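You operate a simulated robot arm through the tools that you are given. There is no shell and no other tool.

You are at the controls of a simulated two-armed robot. One attempt, no reset.

JOB
Wash the wool vest in the small tub, rinse it in the basin and press it out.
Fine: press it on the deck, lay it on the hand towel, then pull the plug and put it on the deck. Spill under 10 ml, drop nothing.
Where things are to end (x, y in the base frame): plug within 0.06 m of [0.63, -0.24].
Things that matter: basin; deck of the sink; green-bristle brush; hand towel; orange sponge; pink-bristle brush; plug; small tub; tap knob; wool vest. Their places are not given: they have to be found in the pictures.

It is judged by the outcome, as a careful person would: the job done as asked, and still so three seconds after it is handed in. It fails if anything else is knocked over, pushed out of place, dropped, spilled or broken. Flat cloth is picked up by pressing the open fingertips on it (5 to 10 N) and closing them slowly along it; thin cloth reads only 2 to 8 mm in the jaws.

ROBOT AND FRAMES
Two 7-joint arms with fingered hands on one trunk that stands fixed in place. Base frame: the origin is at the foot of the trunk, x ahead of it, y to its left, z up; the work surface is at about z = 0.58. Units: m, degrees, N and s.
The left shoulder is at [0.07, 0.166, 1.093], the right one opposite. With the tool pointing down near the work surface each hand reaches from about 0.1 to 0.92 m from the base axis, measured 20 degrees to its own side. Payload 4.1 kg a hand.
Tool frame (each hand has its own): the origin (TCP) lies between the finger pads and is the grasp point; the fingertips stand 0.032 m ahead of it; z points along the fingers, y is the line along which they close. The gripper opens to 0.108 m; its body begins 0.038 m behind the TCP. The gripper is a hand of 4 fingers: y runs from the thumb to the fingers, the wrist lies at [-0.016, -0.108, -0.186] in the tool frame, and closing takes about 1.5 s.
Orientation is that of the tool frame in the base frame, as [roll, pitch, yaw] about the fixed x, y, z axes, in that order (R = Rz(yaw) Ry(pitch) Rx(roll)). With the fingers straight down and the wrist toward the robot, the tool's x, y and z point along [0, 1, 0], [1, 0, 0] and [0, 0, -1] of the base frame.

CONTROLS
- The arms move only by the tool drive_tool. It takes "left_moves", "right_moves" or both (then of equal length, played together; a hand with none holds still); each is a list of rows, each a list of 7 numbers: the turn, a rotation vector about the base's x, y, z in units of 90 degrees (1.0 is 90 degrees), then the shift along the base's x, y, z in units of 400 mm (1.0 is 400 mm), then the closure in counts, from 0 (fully open) to 255 (shut). In form: [[ax, ay, az, tx, ty, tz, jaw], ...]. A call has 1 to 20 rows; each row is the pose to reach, as a shift and turn from the pose commanded when the call began. A call with a number of a shift or a turn outside -1 to 1 is refused whole. Each row takes 0.2 s and may step no farther than 0.05 m and 8.6 degrees from the row before; otherwise, or with a gripper value out of range, the whole call is refused. A pose out of reach is approached as far as the arm can. The call stops where the force on the tool passes 40 N (or 10 N more than at its start, if that is more) or the arm is blocked; 0.2 s more then pass. The fingers move at their own pace (about 0.045 m/s each) and stop on an object; they squeeze with about 22 N. The grip force told is the motor's: it shows also when the fingers shut on nothing. Time passes only in rows, and 0.2 s behind the last, so rows that repeat a pose let the fingers close. It gives the time, the measured TCP pose, the force on the tool (base axes), the opening and the grip force at its end, in the units of the frame above (readings bear some noise), with the torque about the TCP (base axes, N m) and any sound that the robot's microphone picked up.
- Cameras (640 x 400 px; columns grow to the right, rows downward): "scene" is now at [0.1273, -0.0624, 1.3234]; the picture's right is [-0.55, -0.83, 0.00], its down [-0.45, 0.30, -0.84] and it looks along [0.70, -0.46, -0.54] (base axes); focal length 236 px, centre (320, 200). "left" rides on the left gripper at [-0.064, -0.093, -0.132] in its tool frame; the picture's right is [-0.80, -0.28, 0.53], its down [0.55, -0.71, 0.45] and it looks along [0.25, 0.65, 0.72] (tool axes); focal length 247 px, centre (320, 200). "right" rides on the right gripper at [0.064, -0.093, -0.132] in its tool frame; the picture's right is [-0.80, 0.28, -0.53], its down [-0.55, -0.71, 0.45] and it looks along [-0.25, 0.65, 0.72] (tool axes); focal length 247 px, centre (320, 200).
- camera(camera): a new picture of that camera. No time passes.
- lift_body(by): slides the trunk up (or, below 0, down) by that many m; the arms and the scene camera ride with it, the base frame stays. It gives what a move gives, with no picture.
- preshape(shape, hand): the hand has 4 fingers and takes this shape, open, in about a second: jaw (thumb against the fingers, like two jaws); tri (thumb and two fingers); tip (a fingertip pinch); poke (one finger out to press); point (the index stretched); flat (the hand flat); cup (the hand cupped); fist (a fist). The gripper value then closes the fingers along that shape, each until it touches; the sizes above hold for jaw. It gives what a move gives, with no picture.
- turn_head(pan, tilt): turns the head with the scene camera to pan (to the left, within 86 degrees either way) and tilt (down, from -29 to 69), counted from straight ahead of the robot. It gives what a move gives.
- probe_pixels(camera, pixels): for up to 12 pixels [column, row] of the newest picture of that camera ("zoom" is the newest enlarged one), the place [x, y, z] in the base frame of the surface seen there, good to about 0.002 m, but the place of the scene camera against the robot may be out by one fixed shift of up to 0.018 m in any direction. No time passes.
- enlarge(camera, box): a new picture of the part [left, top, right, bottom] of that camera's present view, enlarged. No time passes.
- sign_off(): hands the job in; it is judged then, once.

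Unless the task says otherwise, let go and move clear before handing in.

The tools are called after ">>>" by a JSON object that holds its "op" and its "data". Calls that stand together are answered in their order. drive_tool: Moves the arms, as the interface text tells. Its arguments: {"type":"object","properties":{"left_moves":{"type":"array"},"right_moves":{"type":"array"}},"required":[]} The other tools are called the same way: lift_body (by) moves the trunk up or down; preshape (shape, hand) gives the hand a shape; turn_head (pan, tilt) turns the head that bears the scene camera; camera (camera) takes a picture; probe_pixels (camera, pixels) gives the place of the surface under pixels of a picture; enlarge (camera, box) takes an enlarged picture of a part of a camera's view; sign_off () hands the job in.

At the start:

```text
t: 0.0
left_tool_pos: [0.5139, -0.1004, 1.1727]
left_tool_rot: [-180.0, 0.1, 90.1]
left_force: [0.3, 0.3, -0.9]
left_moment: [-0.01, -0.01, -0.01]
left_gripper_width: 0.1077
left_grip_force: 0.0
left_shape: jaw
right_tool_pos: [0.4718, -0.4952, 1.1709]
right_tool_rot: [180.0, 0.0, 90.0]
right_force: [0.3, 0.5, -0.5]
right_moment: [-0.01, 0.04, -0.01]
right_gripper_width: 0.1077
right_grip_force: 0.0
right_shape: jaw
trunk travel left (down, up): [-0.6, 0.34]
head pan, tilt (commanded): [-33.4, 32.6]
```

scene: 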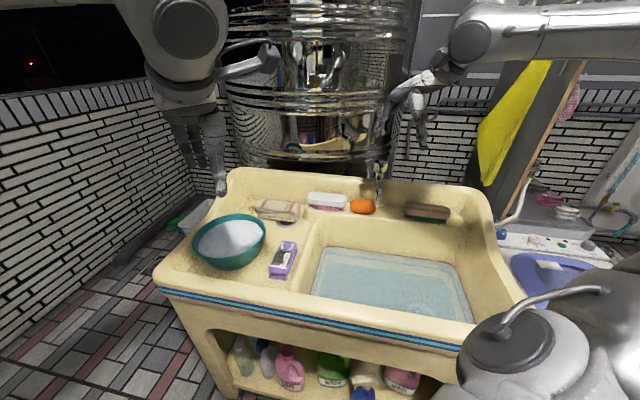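
right: 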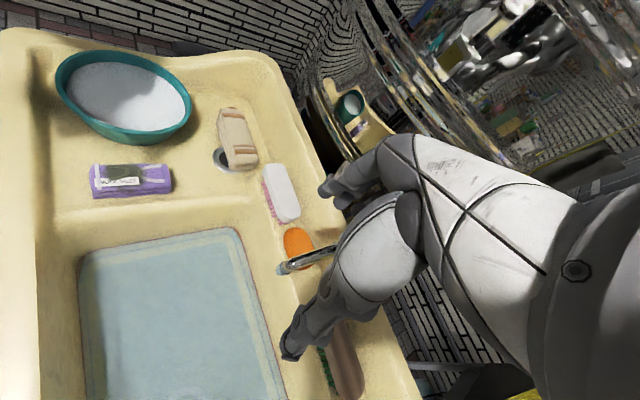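
left: 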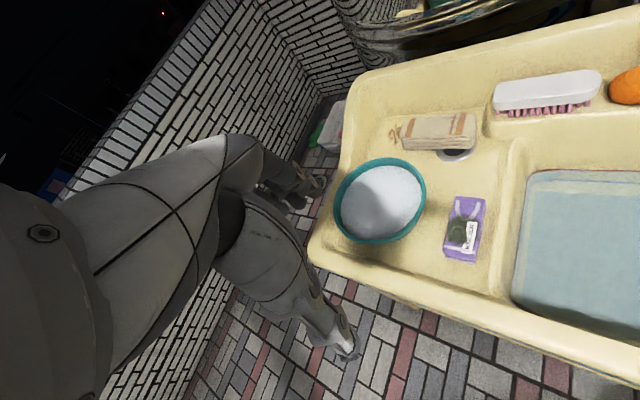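

The scene picture shows the teal tub at about (230,240), a folded cloth at (278,210), a purple box at (284,258), pink brush at (327,200), orange sponge at (362,206), green brush at (427,212), and water in the basin at (390,285). I don't clearly see the vest or the plug yet, so I'll enlarge these areas.

>>> {"op": "enlarge", "data": {"camera": "scene", "box": [150, 160, 330, 290]}}

>>> {"op": "enlarge", "data": {"camera": "scene", "box": [300, 160, 500, 330]}}

>>> {"op": "enlarge", "data": {"camera": "left", "box": [320, 60, 640, 300]}}

>>> {"op": "enlarge", "data": {"camera": "right", "box": [30, 30, 370, 400]}}

```text
3.08 times, centred on (240, 225) of scene
```

zoom: 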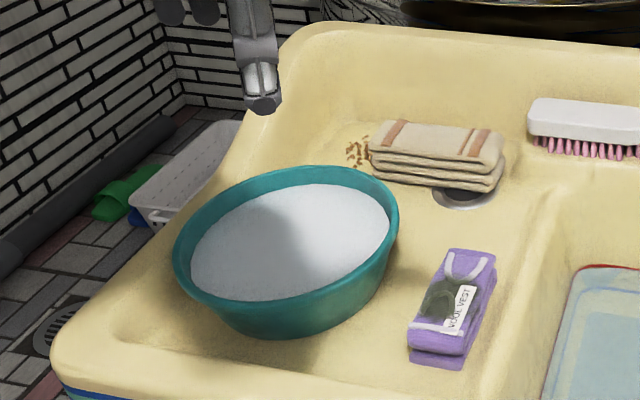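

```text
2.35 times, centred on (400, 245) of scene
```

zoom: 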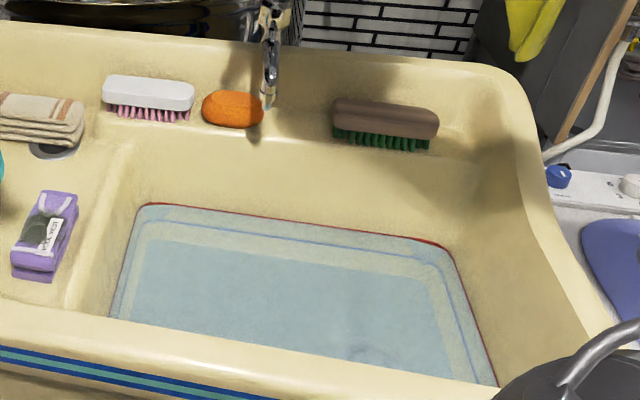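

```text
1.67 times, centred on (480, 180) of left
```

zoom: 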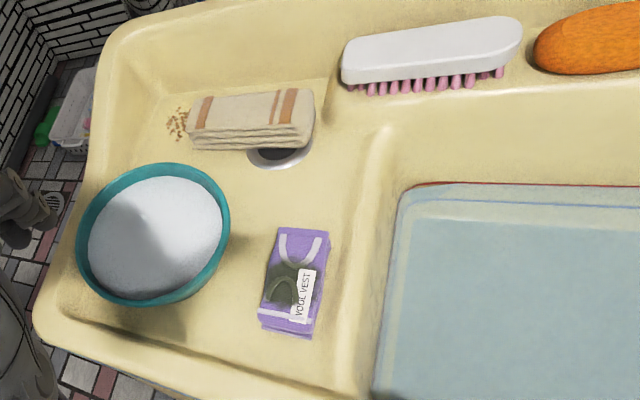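

```text
1.08 times, centred on (200, 215) of right (not enlarged: the box is as wide or as high as the picture)
```

zoom: 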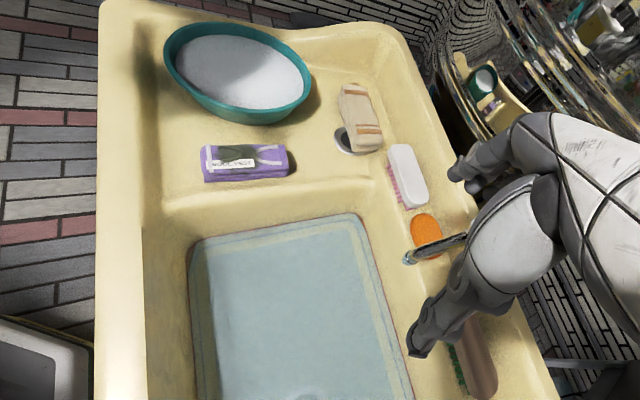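

The purple folded cloth at scene (284,258) bears the label "WOOL VEST" and a dark stain, and the beige folded one at (278,210) is the hand towel, next to a deck drain. I'll probe the places of all of these.

>>> {"op": "camera", "data": {"camera": "scene"}}

>>> {"op": "probe_pixels", "data": {"camera": "scene", "pixels": [[284, 248], [282, 265], [272, 272], [290, 272], [296, 245], [230, 240], [194, 245], [265, 232], [228, 216], [232, 268], [278, 205], [285, 223]]}}

>>> {"op": "probe_pixels", "data": {"camera": "scene", "pixels": [[260, 200], [298, 205], [327, 198], [362, 206], [427, 210], [380, 195], [390, 285], [412, 308], [320, 250], [455, 265], [310, 290], [250, 280]]}}

>>> {"op": "probe_pixels", "data": {"camera": "left", "pixels": [[468, 203], [460, 240], [446, 255], [477, 258], [480, 205], [380, 200], [340, 190], [420, 190], [435, 130], [457, 155], [400, 135], [473, 125]]}}

>>> {"op": "probe_pixels", "data": {"camera": "right", "pixels": [[130, 182], [95, 195], [170, 180], [120, 95], [237, 140], [220, 160], [280, 190], [298, 243], [282, 270], [345, 365], [180, 320], [200, 380]]}}

```text
taken
```

scene: 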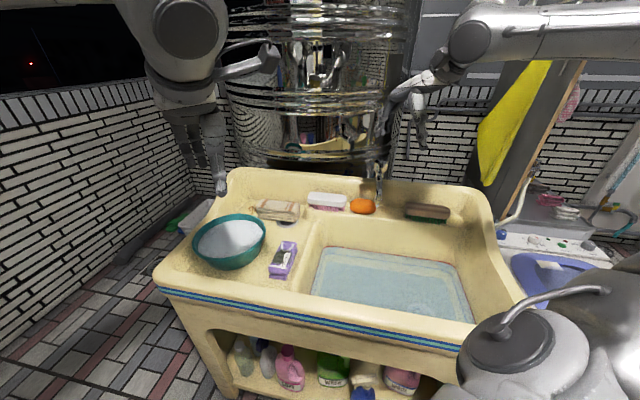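

```text
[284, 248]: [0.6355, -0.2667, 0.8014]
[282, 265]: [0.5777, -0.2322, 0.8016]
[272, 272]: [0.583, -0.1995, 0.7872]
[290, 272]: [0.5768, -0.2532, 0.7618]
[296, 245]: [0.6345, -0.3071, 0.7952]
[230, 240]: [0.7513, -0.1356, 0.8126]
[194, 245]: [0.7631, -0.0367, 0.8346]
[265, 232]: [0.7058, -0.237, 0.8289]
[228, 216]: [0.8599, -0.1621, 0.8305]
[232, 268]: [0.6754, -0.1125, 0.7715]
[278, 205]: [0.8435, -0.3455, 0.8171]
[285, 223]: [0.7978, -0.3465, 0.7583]
```

```text
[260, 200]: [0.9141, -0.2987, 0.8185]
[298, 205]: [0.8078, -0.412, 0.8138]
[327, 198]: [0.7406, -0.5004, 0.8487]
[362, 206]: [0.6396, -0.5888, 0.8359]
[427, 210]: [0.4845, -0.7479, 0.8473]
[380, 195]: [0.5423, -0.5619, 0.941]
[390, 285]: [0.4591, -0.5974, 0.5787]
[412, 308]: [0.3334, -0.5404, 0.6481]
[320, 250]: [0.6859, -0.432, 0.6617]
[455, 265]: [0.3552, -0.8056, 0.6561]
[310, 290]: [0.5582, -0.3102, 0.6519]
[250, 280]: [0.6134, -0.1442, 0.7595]
```

```text
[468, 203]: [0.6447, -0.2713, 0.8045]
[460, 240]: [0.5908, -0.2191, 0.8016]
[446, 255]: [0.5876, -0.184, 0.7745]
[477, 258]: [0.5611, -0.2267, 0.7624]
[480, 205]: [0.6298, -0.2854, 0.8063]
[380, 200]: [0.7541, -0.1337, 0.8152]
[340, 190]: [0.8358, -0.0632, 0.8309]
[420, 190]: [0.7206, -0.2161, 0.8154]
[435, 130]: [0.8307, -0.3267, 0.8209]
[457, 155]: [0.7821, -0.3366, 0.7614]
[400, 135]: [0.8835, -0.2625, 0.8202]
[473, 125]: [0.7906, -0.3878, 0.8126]
```

```text
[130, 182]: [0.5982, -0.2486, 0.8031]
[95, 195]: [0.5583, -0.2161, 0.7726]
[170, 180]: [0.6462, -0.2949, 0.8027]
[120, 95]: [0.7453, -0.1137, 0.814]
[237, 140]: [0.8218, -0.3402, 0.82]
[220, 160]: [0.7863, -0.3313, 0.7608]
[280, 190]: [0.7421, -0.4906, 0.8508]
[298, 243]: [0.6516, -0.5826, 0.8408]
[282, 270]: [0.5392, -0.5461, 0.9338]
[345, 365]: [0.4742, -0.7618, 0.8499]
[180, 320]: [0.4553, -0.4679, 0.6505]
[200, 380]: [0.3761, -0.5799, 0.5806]
```

The vest sits near (0.61,-0.25) with its top at z≈0.803 on a deck at z≈0.76; the towel is near (0.83,-0.33). I'll look closer into the basin water for the plug (a faint ring at scene (412,305)) and at the vest and tub.

>>> {"op": "enlarge", "data": {"camera": "scene", "box": [360, 270, 460, 333]}}

>>> {"op": "enlarge", "data": {"camera": "scene", "box": [250, 230, 320, 280]}}

>>> {"op": "enlarge", "data": {"camera": "right", "box": [60, 220, 300, 400]}}

>>> {"op": "turn_head", "data": {"pan": -50, "tilt": 50}}

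>>> {"op": "camera", "data": {"camera": "scene"}}

```text
6.35 times, centred on (410, 302) of scene
```

zoom: 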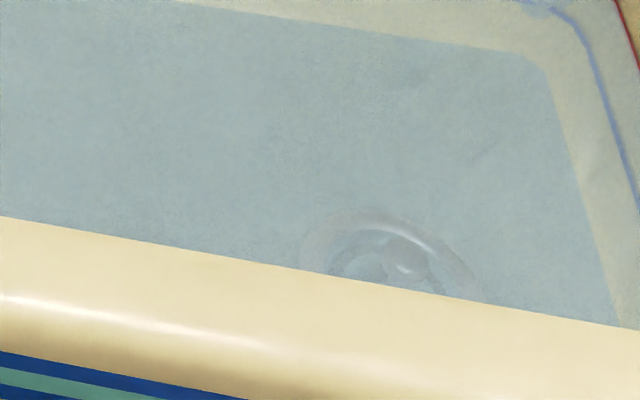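

```text
8.00 times, centred on (285, 255) of scene
```

zoom: 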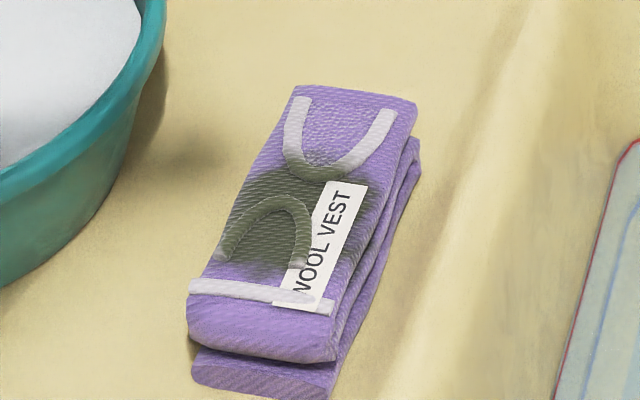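

```text
2.22 times, centred on (180, 310) of right
```

zoom: 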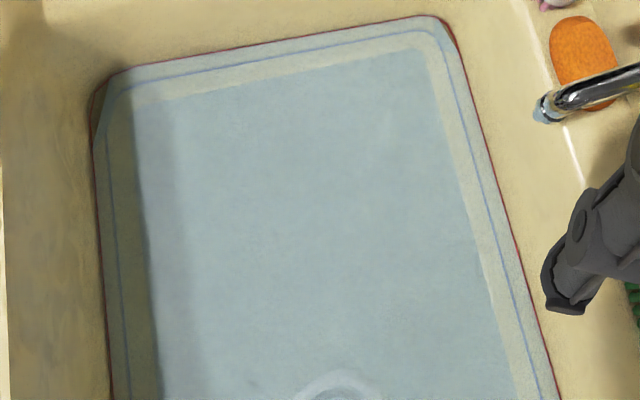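

```text
t: 0.8
left_tool_pos: [0.5136, -0.1013, 1.1722]
left_tool_rot: [179.9, 0.0, 90.0]
left_force: [-0.1, -0.1, -0.4]
left_moment: [-0.03, 0.01, 0.02]
left_gripper_width: 0.1077
left_grip_force: 0.1
left_shape: jaw
right_tool_pos: [0.4715, -0.4953, 1.1727]
right_tool_rot: [180.0, 0.0, 90.0]
right_force: [-0.3, 0.0, 0.1]
right_moment: [0.02, 0.02, 0.01]
right_gripper_width: 0.1075
right_grip_force: 0.1
right_shape: jaw
trunk travel left (down, up): [-0.6, 0.34]
head pan, tilt (commanded): [-50.0, 50.0]
```

```text
taken
```

scene: 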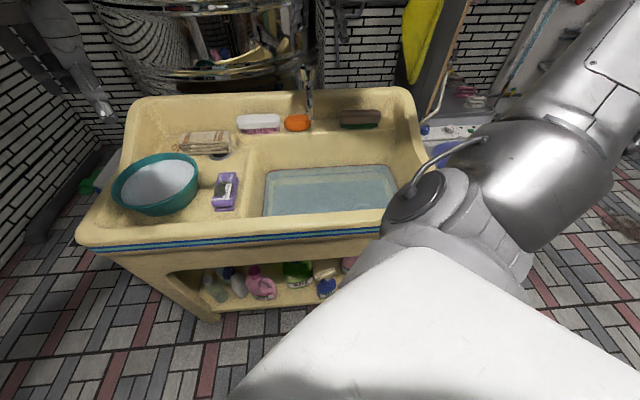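

The basin shows a ring with a knob under water at zoom (390,258) → scene (421,311), which is the plug at the near right part of the basin floor. I'll draw the right hand back so its camera can see the plug, and move the left hand out to the left for room.

>>> {"op": "drive_tool", "data": {"left_moves": [[0, 0, 0, 0, 0.1, 0, 0], [0, 0, 0, 0, 0.2, 0, 0], [0, 0, 0, 0, 0.3, 0, 0], [0, 0, 0, 0, 0.4, 0, 0], [0, 0, 0, 0, 0.5, 0, 0]], "right_moves": [[0, 0, 0, -0.08, 0, 0, 0], [0, 0, 0, -0.16, 0, 0, 0], [0, 0, 0, -0.24, 0, 0, 0], [0, 0, 0, -0.32, 0, 0, 0], [0, 0, 0, -0.4, 0, 0, 0]]}}

>>> {"op": "camera", "data": {"camera": "right"}}

>>> {"op": "camera", "data": {"camera": "left"}}

>>> {"op": "camera", "data": {"camera": "scene"}}

```text
t: 2.0
left_tool_pos: [0.5107, 0.0969, 1.176]
left_tool_rot: [179.9, 0.0, 89.9]
left_force: [0.1, -0.6, -0.7]
left_moment: [0.02, -0.03, 0.01]
left_gripper_width: 0.1077
left_grip_force: 0.1
left_shape: jaw
right_tool_pos: [0.309, -0.4956, 1.1719]
right_tool_rot: [180.0, 0.0, 90.0]
right_force: [0.4, 0.1, -0.4]
right_moment: [0.01, -0.05, 0.03]
right_gripper_width: 0.1075
right_grip_force: 0.1
right_shape: jaw
trunk travel left (down, up): [-0.6, 0.34]
head pan, tilt (commanded): [-50.0, 50.0]
```

```text
taken
```

right: 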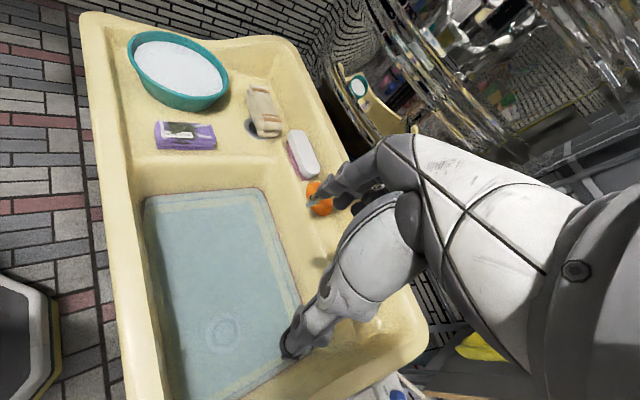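

```text
taken
```

left: 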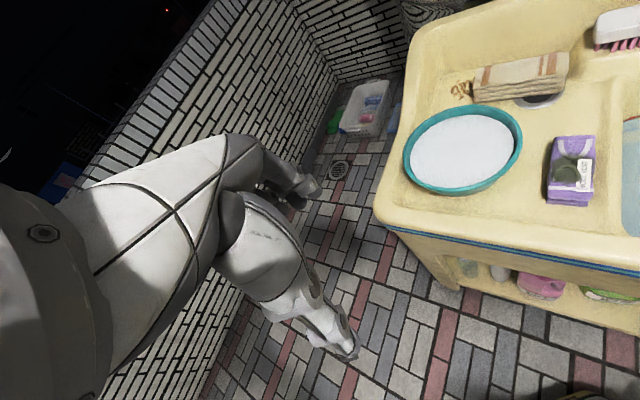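

```text
taken
```

scene: 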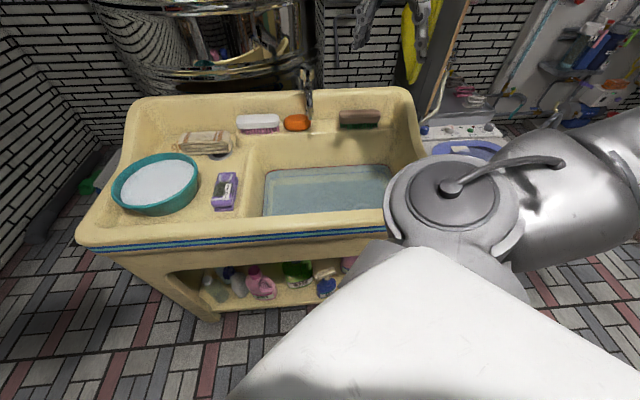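

The right camera shows the plug ring at (221,333). I'll enlarge it and probe it along with deck landmarks and basin edges.

>>> {"op": "enlarge", "data": {"camera": "right", "box": [180, 300, 270, 360]}}

>>> {"op": "probe_pixels", "data": {"camera": "right", "pixels": [[221, 333], [210, 333], [232, 333], [221, 320], [221, 345], [200, 260], [240, 280], [150, 205], [262, 195], [190, 380], [295, 300], [165, 300]]}}

>>> {"op": "probe_pixels", "data": {"camera": "right", "pixels": [[130, 230], [100, 100], [140, 172], [225, 172], [110, 45], [150, 110], [245, 110], [255, 40], [280, 35], [125, 330], [420, 350], [330, 190]]}}

>>> {"op": "enlarge", "data": {"camera": "right", "box": [100, 20, 360, 220]}}

```text
6.67 times, centred on (225, 330) of right
```

zoom: 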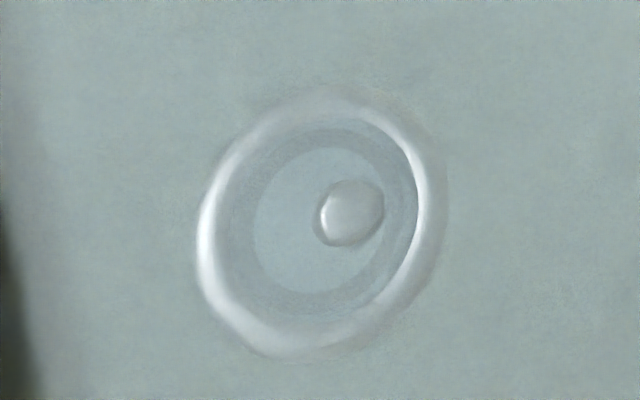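

```text
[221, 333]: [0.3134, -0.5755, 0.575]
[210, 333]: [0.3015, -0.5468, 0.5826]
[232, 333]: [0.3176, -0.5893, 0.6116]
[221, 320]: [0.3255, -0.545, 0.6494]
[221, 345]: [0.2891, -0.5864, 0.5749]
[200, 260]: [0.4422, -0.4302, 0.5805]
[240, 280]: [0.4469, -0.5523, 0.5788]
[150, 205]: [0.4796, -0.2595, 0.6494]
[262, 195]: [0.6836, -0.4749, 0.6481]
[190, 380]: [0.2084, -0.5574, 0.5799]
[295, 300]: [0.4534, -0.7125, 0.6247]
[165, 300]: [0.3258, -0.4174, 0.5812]
```

```text
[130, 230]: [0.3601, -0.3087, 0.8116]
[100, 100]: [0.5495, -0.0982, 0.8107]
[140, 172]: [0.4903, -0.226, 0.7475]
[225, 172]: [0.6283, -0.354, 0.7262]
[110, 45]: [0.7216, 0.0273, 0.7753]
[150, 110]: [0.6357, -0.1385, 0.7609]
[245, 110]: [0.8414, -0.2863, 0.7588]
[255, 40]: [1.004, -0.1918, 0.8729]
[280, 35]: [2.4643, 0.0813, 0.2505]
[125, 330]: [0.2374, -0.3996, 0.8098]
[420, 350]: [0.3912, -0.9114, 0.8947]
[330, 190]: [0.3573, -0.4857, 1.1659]
```

```text
2.00 times, centred on (230, 120) of right
```

zoom: 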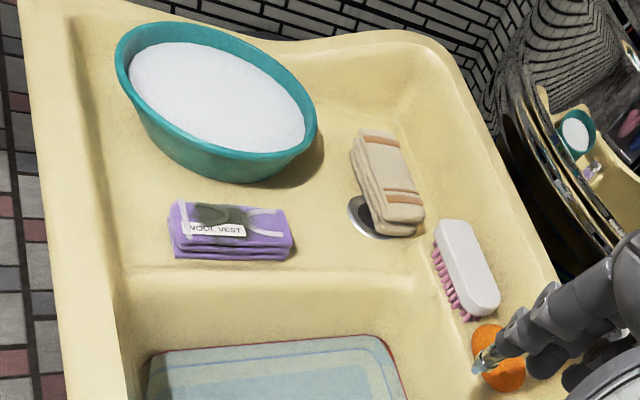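

The plug's knob top is near (0.318,-0.589,0.61) under water whose surface is at z≈0.65. Now I'll enlarge the vest in both wrist pictures and probe its corners to get its exact size and heading.

>>> {"op": "enlarge", "data": {"camera": "left", "box": [520, 110, 630, 230]}}

>>> {"op": "enlarge", "data": {"camera": "right", "box": [140, 100, 230, 160]}}

```text
3.33 times, centred on (575, 170) of left
```

zoom: 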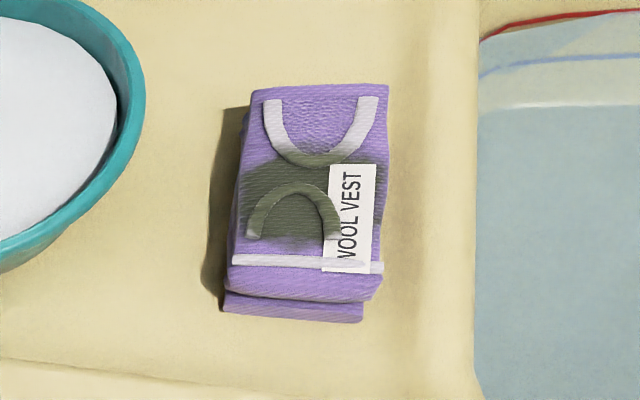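

```text
6.67 times, centred on (185, 130) of right
```

zoom: 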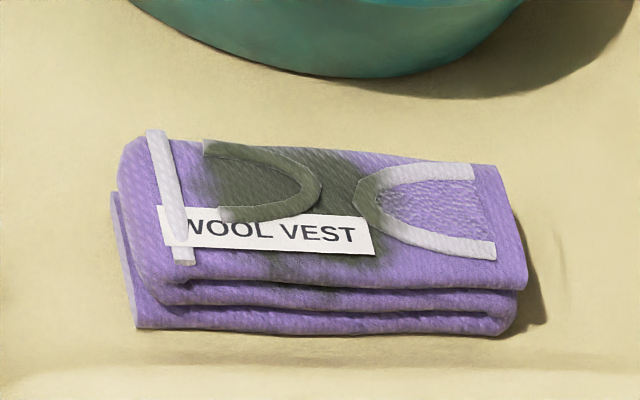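

>>> {"op": "probe_pixels", "data": {"camera": "zoom", "pixels": [[125, 160], [490, 168], [522, 285], [165, 285], [120, 215], [140, 325], [505, 330], [320, 220], [420, 210], [230, 190], [320, 365], [60, 250]]}}

>>> {"op": "enlarge", "data": {"camera": "right", "box": [230, 70, 330, 190]}}

```text
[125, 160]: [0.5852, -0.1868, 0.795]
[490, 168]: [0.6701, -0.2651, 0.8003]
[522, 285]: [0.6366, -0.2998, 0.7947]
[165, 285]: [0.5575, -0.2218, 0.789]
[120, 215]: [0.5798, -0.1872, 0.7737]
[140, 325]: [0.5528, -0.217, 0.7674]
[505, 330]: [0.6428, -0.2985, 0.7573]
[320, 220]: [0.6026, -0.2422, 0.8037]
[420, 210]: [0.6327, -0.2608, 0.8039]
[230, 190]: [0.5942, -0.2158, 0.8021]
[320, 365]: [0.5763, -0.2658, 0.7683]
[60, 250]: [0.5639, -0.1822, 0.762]
```

```text
3.33 times, centred on (280, 130) of right
```

zoom: 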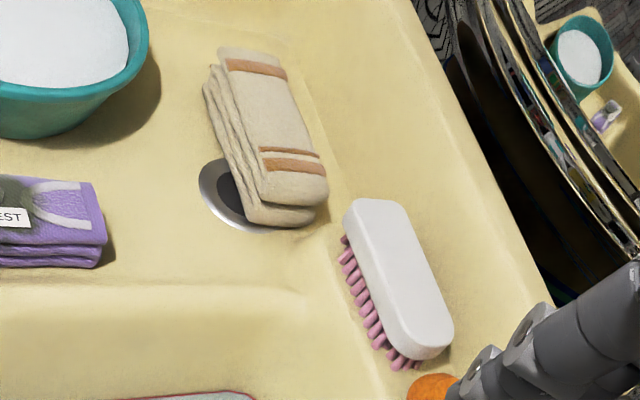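

The vest's top is about 0.115 × 0.048 m, centred at (0.612,-0.243), long axis heading about -43.5°, top z 0.803, deck z 0.762. I'll probe the towel corners and the drain in this zoomed view.

>>> {"op": "probe_pixels", "data": {"camera": "zoom", "pixels": [[222, 52], [283, 72], [325, 190], [262, 190], [255, 120], [280, 150], [215, 190], [232, 195], [240, 225], [208, 100], [395, 275], [150, 240]]}}

>>> {"op": "probe_pixels", "data": {"camera": "right", "pixels": [[130, 55], [228, 90], [160, 32], [178, 105], [135, 75], [215, 60], [178, 62], [180, 110], [300, 152], [318, 190], [340, 262], [330, 265]]}}

```text
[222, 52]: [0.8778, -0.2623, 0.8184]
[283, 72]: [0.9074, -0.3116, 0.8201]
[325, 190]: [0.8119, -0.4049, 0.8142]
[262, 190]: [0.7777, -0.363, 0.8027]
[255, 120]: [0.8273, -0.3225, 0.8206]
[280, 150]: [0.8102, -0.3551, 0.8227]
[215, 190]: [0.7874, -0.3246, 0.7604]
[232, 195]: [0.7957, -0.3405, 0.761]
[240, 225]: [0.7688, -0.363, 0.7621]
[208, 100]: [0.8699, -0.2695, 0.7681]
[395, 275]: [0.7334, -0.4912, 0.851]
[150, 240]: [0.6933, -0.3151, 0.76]
```

```text
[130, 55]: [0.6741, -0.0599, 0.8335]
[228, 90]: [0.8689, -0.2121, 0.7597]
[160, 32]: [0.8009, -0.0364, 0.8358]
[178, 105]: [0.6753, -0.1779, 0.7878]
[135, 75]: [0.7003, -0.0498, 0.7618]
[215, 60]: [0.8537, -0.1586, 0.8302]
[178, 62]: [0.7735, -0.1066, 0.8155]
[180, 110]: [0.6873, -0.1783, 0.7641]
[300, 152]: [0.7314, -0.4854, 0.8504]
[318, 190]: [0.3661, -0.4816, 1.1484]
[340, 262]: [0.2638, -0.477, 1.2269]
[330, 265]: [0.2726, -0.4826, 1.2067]
```

The towel is a folded stack 0.138 × 0.056 m centred at (0.844,-0.335), top z 0.822, long axis at 45°, and the tub is a circle of R≈0.10 centred near (0.755,-0.126), rim 0.833. I'll move the right hand above the vest, turned 46.5° so that the jaws close across its width.

>>> {"op": "drive_tool", "data": {"right_moves": [[0, 0, 0.043, 0.063, 0.0525, -0.03, 0], [0, 0, 0.086, 0.126, 0.105, -0.06, 0], [0, 0, 0.129, 0.19, 0.1575, -0.09, 0], [0, 0, 0.172, 0.253, 0.21, -0.12, 0], [0, 0, 0.215, 0.316, 0.2625, -0.15, 0], [0, 0, 0.258, 0.379, 0.315, -0.18, 0], [0, 0, 0.301, 0.442, 0.3675, -0.21, 0], [0, 0, 0.344, 0.506, 0.42, -0.24, 0], [0, 0, 0.387, 0.569, 0.4725, -0.27, 0], [0, 0, 0.43, 0.632, 0.525, -0.3, 0], [0, 0, 0.473, 0.695, 0.5775, -0.33, 0], [0, 0, 0.517, 0.758, 0.63, -0.36, 0], [0, 0, 0.517, 0.758, 0.63, -0.36, 0]]}}

>>> {"op": "camera", "data": {"camera": "right"}}

>>> {"op": "camera", "data": {"camera": "left"}}

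>>> {"op": "camera", "data": {"camera": "scene"}}

```text
t: 4.8
left_tool_pos: [0.5129, 0.098, 1.1758]
left_tool_rot: [180.0, 0.0, 89.9]
left_force: [0.0, -0.2, 1.2]
left_moment: [0.01, 0.0, -0.01]
left_gripper_width: 0.1075
left_grip_force: 0.1
left_shape: jaw
right_tool_pos: [0.615, -0.241, 1.0265]
right_tool_rot: [180.0, 0.0, 136.7]
right_force: [-0.1, -0.9, -0.3]
right_moment: [-0.01, 0.02, -0.04]
right_gripper_width: 0.1075
right_grip_force: 0.1
right_shape: jaw
trunk travel left (down, up): [-0.6, 0.34]
head pan, tilt (commanded): [-50.0, 50.0]
```

```text
taken
```

right: 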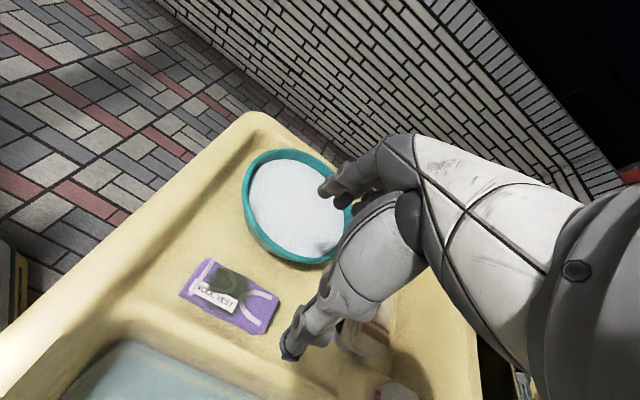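

```text
taken
```

left: 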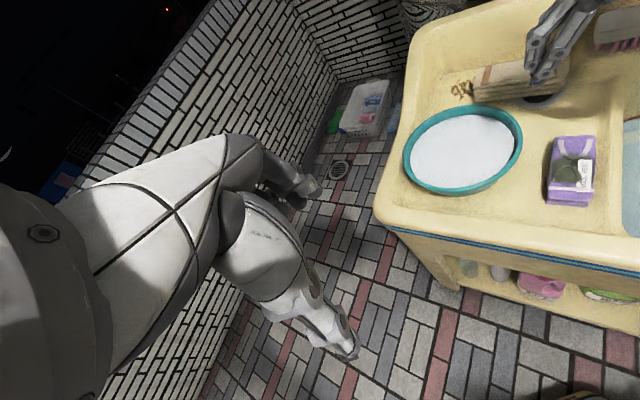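

```text
taken
```

scene: 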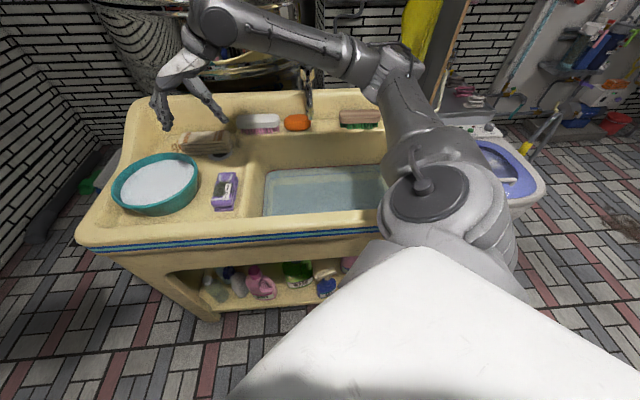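

The hand is above the vest but the forearm passes over the tap area at scene (300,35)–(400,80). I'll probe the forearm, elbow and tap heights before descending.

>>> {"op": "probe_pixels", "data": {"camera": "scene", "pixels": [[240, 20], [300, 38], [350, 60], [380, 60], [400, 80], [405, 115], [430, 190], [308, 75], [308, 90], [307, 112], [160, 100], [215, 110]]}}

>>> {"op": "enlarge", "data": {"camera": "scene", "box": [130, 0, 450, 200]}}

```text
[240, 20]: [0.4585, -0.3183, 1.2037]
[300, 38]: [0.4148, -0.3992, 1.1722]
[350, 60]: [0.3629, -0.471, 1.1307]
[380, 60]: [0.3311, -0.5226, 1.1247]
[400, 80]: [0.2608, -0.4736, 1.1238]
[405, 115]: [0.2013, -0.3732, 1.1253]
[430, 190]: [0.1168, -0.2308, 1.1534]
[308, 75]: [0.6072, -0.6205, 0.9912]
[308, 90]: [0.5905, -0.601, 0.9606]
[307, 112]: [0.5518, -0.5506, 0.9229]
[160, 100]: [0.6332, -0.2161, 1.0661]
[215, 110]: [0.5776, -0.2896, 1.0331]
```

```text
2.00 times, centred on (290, 100) of scene
```

zoom: 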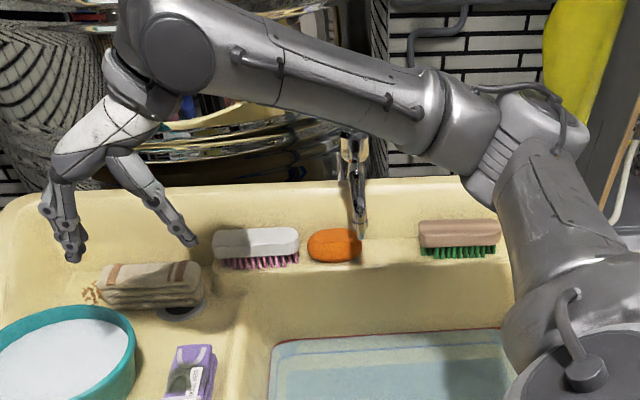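

The forearm stays well in front of the tap, so a vertical descent is clear. Since the tub rim is close on the finger side, I'll pre-close the jaws to about 0.078 m and come down to z≈0.88 to check the alignment.

>>> {"op": "drive_tool", "data": {"right_moves": [[0, 0, 0, -0.002, -0.002, -0.05, 70], [0, 0, 0, -0.004, -0.004, -0.1, 70], [0, 0, 0, -0.006, -0.005, -0.16, 70], [0, 0, 0, -0.007, -0.006, -0.22, 70], [0, 0, 0, -0.007, -0.006, -0.28, 70], [0, 0, 0, -0.007, -0.006, -0.34, 70], [0, 0, 0, -0.007, -0.006, -0.36, 70], [0, 0, 0, -0.007, -0.006, -0.36, 70]]}}

>>> {"op": "camera", "data": {"camera": "right"}}

>>> {"op": "enlarge", "data": {"camera": "left", "box": [480, 60, 640, 230]}}

>>> {"op": "enlarge", "data": {"camera": "scene", "box": [90, 60, 330, 220]}}

```text
t: 6.6
left_tool_pos: [0.5133, 0.0978, 1.1758]
left_tool_rot: [180.0, 0.0, 90.0]
left_force: [0.3, 0.8, -0.6]
left_moment: [0.0, -0.02, 0.0]
left_gripper_width: 0.1075
left_grip_force: 0.1
left_shape: jaw
right_tool_pos: [0.6115, -0.2467, 0.881]
right_tool_rot: [-180.0, 0.0, 136.5]
right_force: [-0.2, -0.6, -0.7]
right_moment: [0.0, -0.02, 0.02]
right_gripper_width: 0.0785
right_grip_force: 0.1
right_shape: jaw
trunk travel left (down, up): [-0.6, 0.34]
head pan, tilt (commanded): [-50.0, 50.0]
```

```text
taken
```

right: 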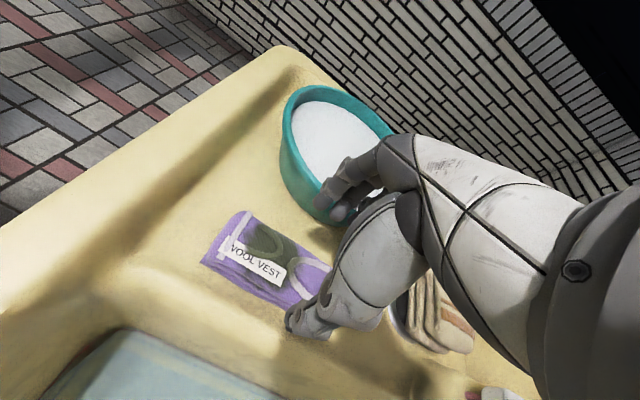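

```text
2.35 times, centred on (560, 145) of left
```

zoom: 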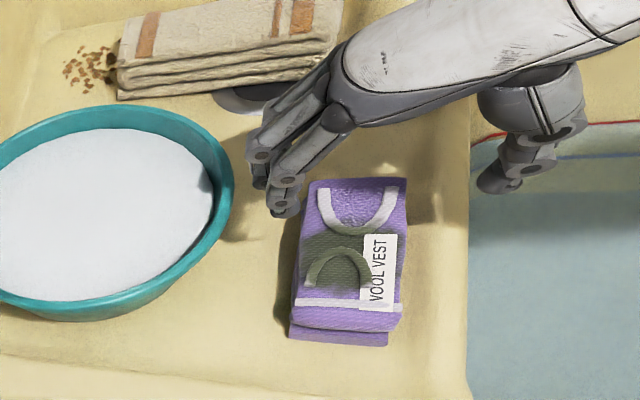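

```text
2.50 times, centred on (210, 140) of scene
```

zoom: 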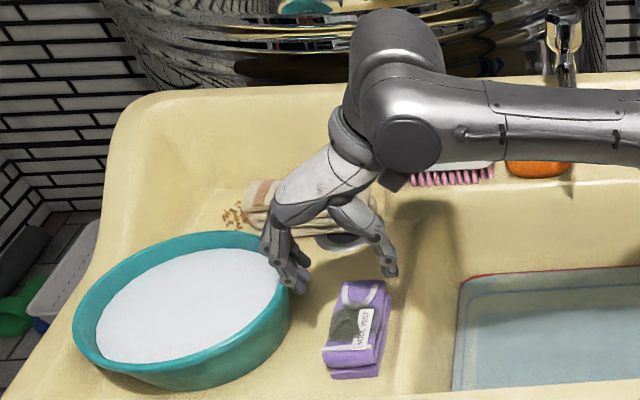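

The jaws straddle the vest with fingers on the tub side and thumb on the basin side. I'll probe fingertip positions in both pictures to verify the centring before going down.

>>> {"op": "probe_pixels", "data": {"camera": "right", "pixels": [[335, 212], [345, 190], [295, 325], [325, 330], [240, 215], [205, 262], [275, 303], [265, 262], [320, 180], [305, 225]]}}

>>> {"op": "camera", "data": {"camera": "left"}}

>>> {"op": "probe_pixels", "data": {"camera": "left", "pixels": [[545, 147], [537, 130], [532, 125], [634, 138], [640, 130], [573, 170], [510, 150], [512, 145]]}}

```text
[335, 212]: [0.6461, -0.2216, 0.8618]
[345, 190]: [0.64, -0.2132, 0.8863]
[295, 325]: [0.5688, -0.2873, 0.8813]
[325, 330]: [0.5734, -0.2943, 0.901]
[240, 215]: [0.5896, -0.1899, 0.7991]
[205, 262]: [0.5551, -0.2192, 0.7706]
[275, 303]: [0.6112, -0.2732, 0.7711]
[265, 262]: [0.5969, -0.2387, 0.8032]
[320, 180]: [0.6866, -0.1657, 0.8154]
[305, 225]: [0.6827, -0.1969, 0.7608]
```

```text
taken
```

left: 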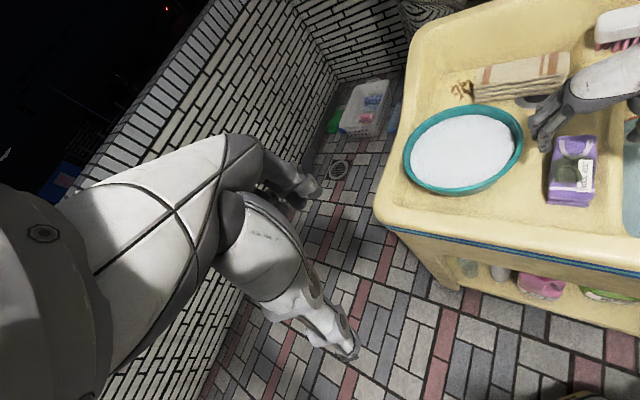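

```text
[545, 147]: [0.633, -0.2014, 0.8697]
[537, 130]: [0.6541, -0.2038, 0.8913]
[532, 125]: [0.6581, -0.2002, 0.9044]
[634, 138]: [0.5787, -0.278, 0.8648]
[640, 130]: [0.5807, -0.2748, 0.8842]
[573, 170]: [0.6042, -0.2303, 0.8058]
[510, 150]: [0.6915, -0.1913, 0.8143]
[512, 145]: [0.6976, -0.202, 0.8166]
```

Fingertips average to about (0.608,-0.245), right over the vest. I'll descend to z≈0.80 and close gently on the vest.

>>> {"op": "drive_tool", "data": {"right_moves": [[0, 0, 0, 0.001, 0.006, -0.05, 70], [0, 0, 0, 0.001, 0.006, -0.1, 70], [0, 0, 0, 0.001, 0.006, -0.15, 70], [0, 0, 0, 0.001, 0.006, -0.18, 70], [0, 0, 0, 0.001, 0.006, -0.2, 70], [0, 0, 0, 0.001, 0.006, -0.205, 70], [0, 0, 0, 0.001, 0.006, -0.205, 70], [0, 0, 0, 0.001, 0.006, -0.205, 100], [0, 0, 0, 0.001, 0.006, -0.205, 130], [0, 0, 0, 0.001, 0.006, -0.205, 160], [0, 0, 0, 0.001, 0.006, -0.205, 190], [0, 0, 0, 0.001, 0.006, -0.205, 220], [0, 0, 0, 0.001, 0.006, -0.205, 240], [0, 0, 0, 0.001, 0.006, -0.205, 255], [0, 0, 0, 0.001, 0.006, -0.205, 255], [0, 0, 0, 0.001, 0.006, -0.205, 255]]}}

>>> {"op": "camera", "data": {"camera": "right"}}

>>> {"op": "enlarge", "data": {"camera": "left", "box": [480, 60, 640, 230]}}

```text
t: 10.0
left_tool_pos: [0.5115, 0.0989, 1.1765]
left_tool_rot: [179.9, 0.0, 90.1]
left_force: [-0.7, 0.7, 0.8]
left_moment: [-0.01, -0.01, -0.02]
left_gripper_width: 0.1075
left_grip_force: 0.0
left_shape: jaw
right_tool_pos: [0.6133, -0.2442, 0.8024]
right_tool_rot: [-180.0, 0.1, 136.5]
right_force: [1.7, -3.1, 16.8]
right_moment: [-0.68, 0.54, 0.16]
right_gripper_width: 0.0505
right_grip_force: 22.3
right_shape: jaw
trunk travel left (down, up): [-0.6, 0.34]
head pan, tilt (commanded): [-50.0, 50.0]
```

```text
taken
```

right: 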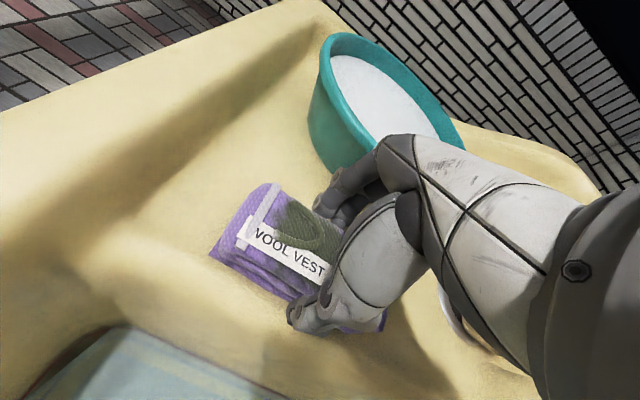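

```text
2.35 times, centred on (560, 145) of left
```

zoom: 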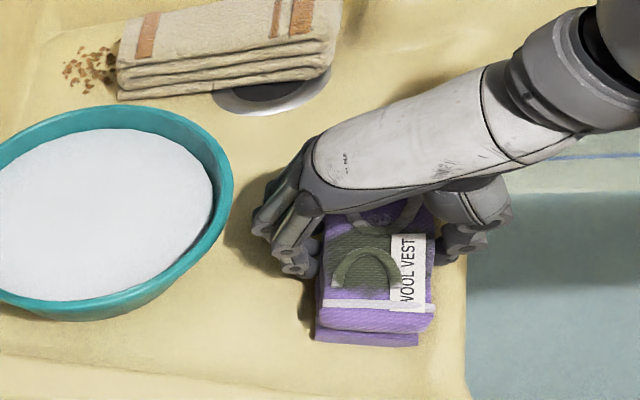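

The jaws hold the vest at 0.0505 m with 22 N. I'll lift it straight up by about 0.13 m and look.

>>> {"op": "drive_tool", "data": {"right_moves": [[0, 0, 0, 0, 0, 0.02, 255], [0, 0, 0, 0, 0, 0.05, 255], [0, 0, 0, 0, 0, 0.1, 255], [0, 0, 0, 0, 0, 0.16, 255], [0, 0, 0, 0, 0, 0.22, 255], [0, 0, 0, 0, 0, 0.28, 255], [0, 0, 0, 0, 0, 0.33, 255], [0, 0, 0, 0, 0, 0.33, 255]]}}

>>> {"op": "camera", "data": {"camera": "right"}}

>>> {"op": "enlarge", "data": {"camera": "left", "box": [480, 60, 640, 230]}}

>>> {"op": "camera", "data": {"camera": "scene"}}

```text
t: 11.8
left_tool_pos: [0.5143, 0.098, 1.1751]
left_tool_rot: [-180.0, -0.1, 90.0]
left_force: [-0.9, -2.2, 0.1]
left_moment: [-0.01, 0.03, 0.03]
left_gripper_width: 0.1073
left_grip_force: 0.0
left_shape: jaw
right_tool_pos: [0.6139, -0.2461, 0.9308]
right_tool_rot: [-180.0, -0.1, 136.5]
right_force: [0.8, 0.0, -0.9]
right_moment: [0.04, -0.04, -0.02]
right_gripper_width: 0.0506
right_grip_force: 22.4
right_shape: jaw
trunk travel left (down, up): [-0.6, 0.34]
head pan, tilt (commanded): [-50.0, 50.0]
```

```text
taken
```

right: 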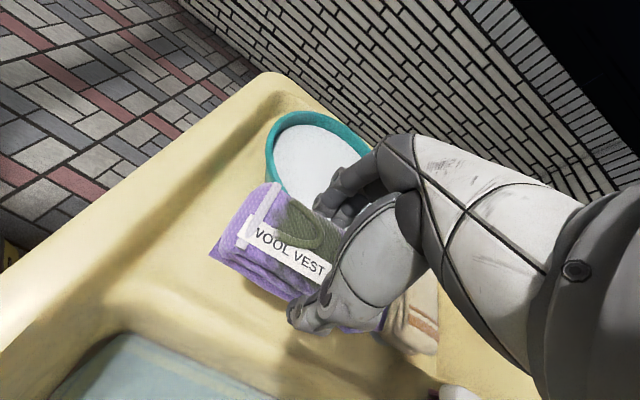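

```text
2.35 times, centred on (560, 145) of left
```

zoom: 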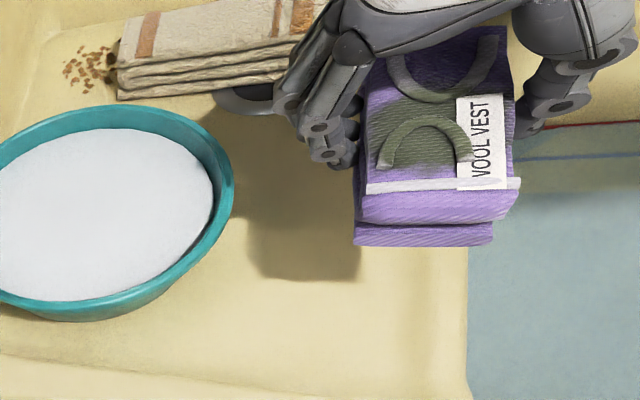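

```text
taken
```

scene: 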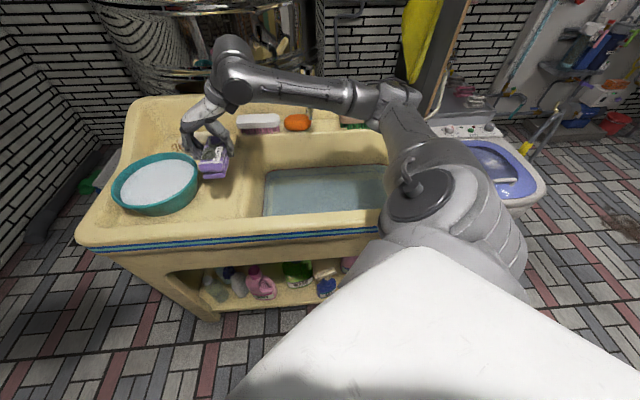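

The vest is lifted cleanly. I'll probe points around the tub rim to get its true centre before moving over it.

>>> {"op": "camera", "data": {"camera": "left"}}

>>> {"op": "enlarge", "data": {"camera": "left", "box": [390, 90, 540, 210]}}

```text
taken
```

left: 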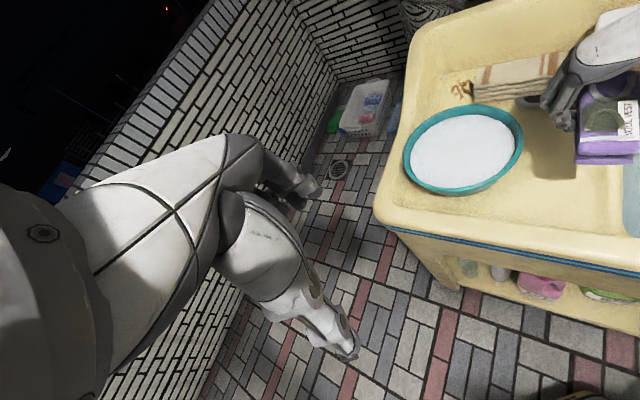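

```text
3.33 times, centred on (465, 150) of left
```

zoom: 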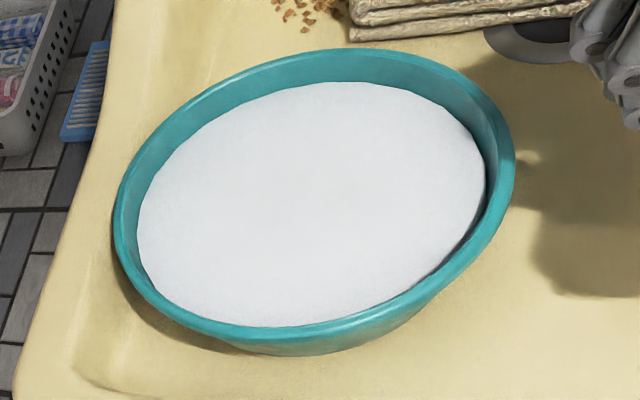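

>>> {"op": "probe_pixels", "data": {"camera": "zoom", "pixels": [[320, 52], [200, 95], [120, 200], [140, 275], [220, 325], [320, 330], [420, 290], [490, 225], [508, 160], [460, 90], [310, 200], [300, 345]]}}

>>> {"op": "probe_pixels", "data": {"camera": "zoom", "pixels": [[345, 83], [200, 130], [140, 220], [180, 305], [290, 324], [420, 280], [480, 210], [470, 140], [300, 352], [230, 343], [410, 325], [130, 280]]}}

```text
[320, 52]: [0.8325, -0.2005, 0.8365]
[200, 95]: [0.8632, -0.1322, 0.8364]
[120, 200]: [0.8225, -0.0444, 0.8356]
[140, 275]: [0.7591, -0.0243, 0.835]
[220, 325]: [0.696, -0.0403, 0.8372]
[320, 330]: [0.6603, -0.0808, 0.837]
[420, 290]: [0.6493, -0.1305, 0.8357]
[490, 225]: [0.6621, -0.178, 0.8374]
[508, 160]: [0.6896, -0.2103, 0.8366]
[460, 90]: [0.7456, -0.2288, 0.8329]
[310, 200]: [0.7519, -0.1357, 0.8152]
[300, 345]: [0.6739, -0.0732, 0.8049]
```

```text
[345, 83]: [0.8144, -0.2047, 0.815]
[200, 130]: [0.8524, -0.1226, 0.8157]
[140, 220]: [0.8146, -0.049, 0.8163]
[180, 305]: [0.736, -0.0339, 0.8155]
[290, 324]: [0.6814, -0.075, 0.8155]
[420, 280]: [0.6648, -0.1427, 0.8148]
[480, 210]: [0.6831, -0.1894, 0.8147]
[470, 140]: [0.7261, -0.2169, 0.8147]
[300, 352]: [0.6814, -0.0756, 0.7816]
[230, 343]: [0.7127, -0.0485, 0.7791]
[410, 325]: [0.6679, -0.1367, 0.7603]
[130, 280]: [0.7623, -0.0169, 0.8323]
```

The tub's rim circle centres at (0.756,-0.127), R≈0.106, rim z 0.8365, suds at 0.815. I'll carry the vest over the tub centre and check.

>>> {"op": "drive_tool", "data": {"right_moves": [[0, 0, 0, 0.05, 0.042, 0, 255], [0, 0, 0, 0.11, 0.092, 0, 255], [0, 0, 0, 0.17, 0.142, 0, 255], [0, 0, 0, 0.23, 0.193, 0, 255], [0, 0, 0, 0.29, 0.243, 0, 255], [0, 0, 0, 0.34, 0.285, 0, 255], [0, 0, 0, 0.355, 0.2975, 0, 255], [0, 0, 0, 0.355, 0.2975, 0, 255]]}}

>>> {"op": "camera", "data": {"camera": "right"}}

>>> {"op": "camera", "data": {"camera": "left"}}

>>> {"op": "camera", "data": {"camera": "scene"}}

```text
t: 13.6
left_tool_pos: [0.5133, 0.0993, 1.1754]
left_tool_rot: [179.9, 0.1, 89.9]
left_force: [0.2, 0.8, 0.3]
left_moment: [0.01, 0.02, 0.01]
left_gripper_width: 0.1073
left_grip_force: 0.1
left_shape: jaw
right_tool_pos: [0.7525, -0.126, 0.9319]
right_tool_rot: [179.9, -0.1, 136.6]
right_force: [0.5, 0.2, -1.3]
right_moment: [-0.01, 0.01, 0.02]
right_gripper_width: 0.0507
right_grip_force: 22.5
right_shape: jaw
trunk travel left (down, up): [-0.6, 0.34]
head pan, tilt (commanded): [-50.0, 50.0]
```

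```text
taken
```

right: 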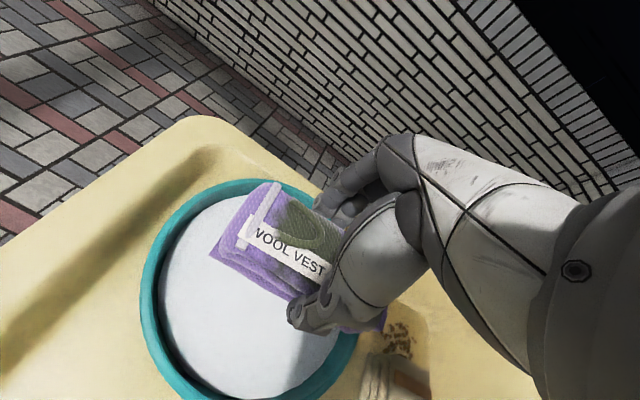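

```text
taken
```

left: 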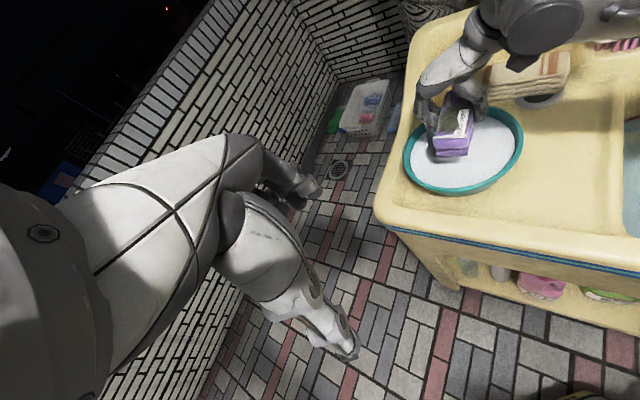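

```text
taken
```

scene: 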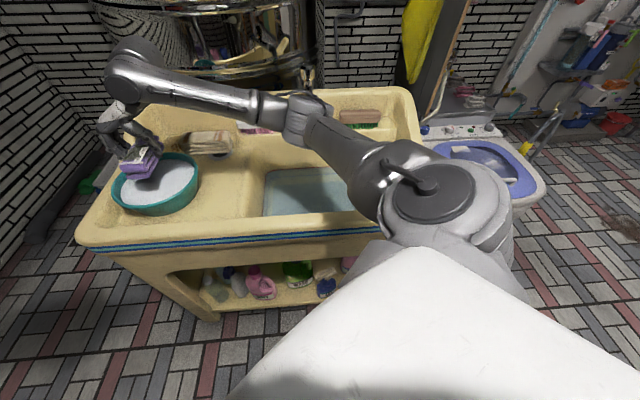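

The vest hangs over the suds near the tub centre. I'll lower it slowly into the suds to z≈0.814 and read the force.

>>> {"op": "drive_tool", "data": {"right_moves": [[0, 0, 0, 0.005, -0.001, -0.05, 255], [0, 0, 0, 0.007, -0.002, -0.1, 255], [0, 0, 0, 0.007, -0.002, -0.15, 255], [0, 0, 0, 0.007, -0.002, -0.175, 255], [0, 0, 0, 0.007, -0.002, -0.195, 255], [0, 0, 0, 0.007, -0.002, -0.215, 255], [0, 0, 0, 0.007, -0.002, -0.235, 255], [0, 0, 0, 0.007, -0.002, -0.255, 255], [0, 0, 0, 0.007, -0.002, -0.275, 255], [0, 0, 0, 0.007, -0.002, -0.29, 255], [0, 0, 0, 0.007, -0.002, -0.295, 255], [0, 0, 0, 0.007, -0.002, -0.295, 255]]}}

>>> {"op": "camera", "data": {"camera": "right"}}

>>> {"op": "enlarge", "data": {"camera": "left", "box": [390, 30, 590, 210]}}

```text
t: 16.2
left_tool_pos: [0.5139, 0.0974, 1.1754]
left_tool_rot: [179.9, -0.1, 90.0]
left_force: [-0.3, -0.6, -0.8]
left_moment: [0.05, -0.01, -0.01]
left_gripper_width: 0.1075
left_grip_force: 0.0
left_shape: jaw
right_tool_pos: [0.7571, -0.126, 0.8141]
right_tool_rot: [179.9, -0.1, 136.5]
right_force: [-0.1, -0.2, -2.2]
right_moment: [0.0, -0.01, 0.02]
right_gripper_width: 0.0502
right_grip_force: 22.4
right_shape: jaw
trunk travel left (down, up): [-0.6, 0.34]
head pan, tilt (commanded): [-50.0, 50.0]
```

```text
taken
```

right: 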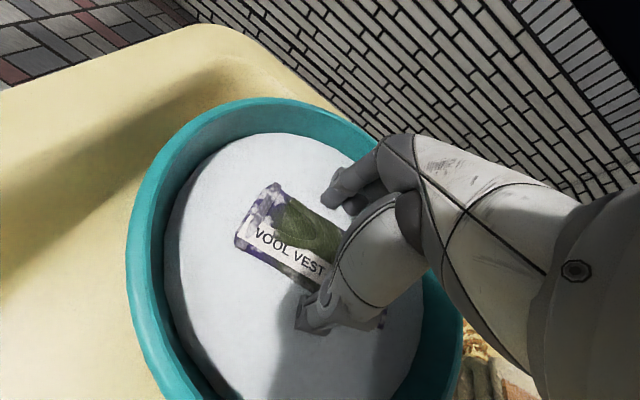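

```text
2.22 times, centred on (490, 120) of left
```

zoom: 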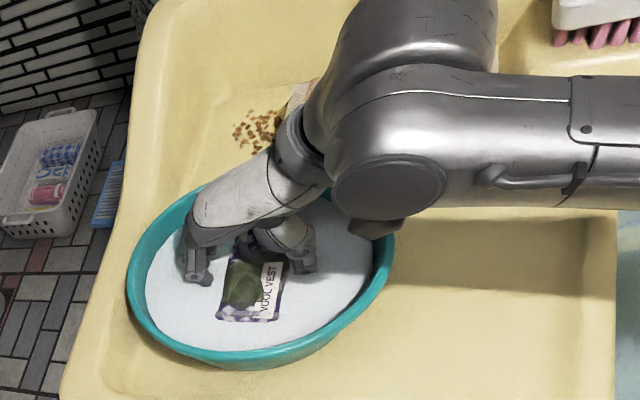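

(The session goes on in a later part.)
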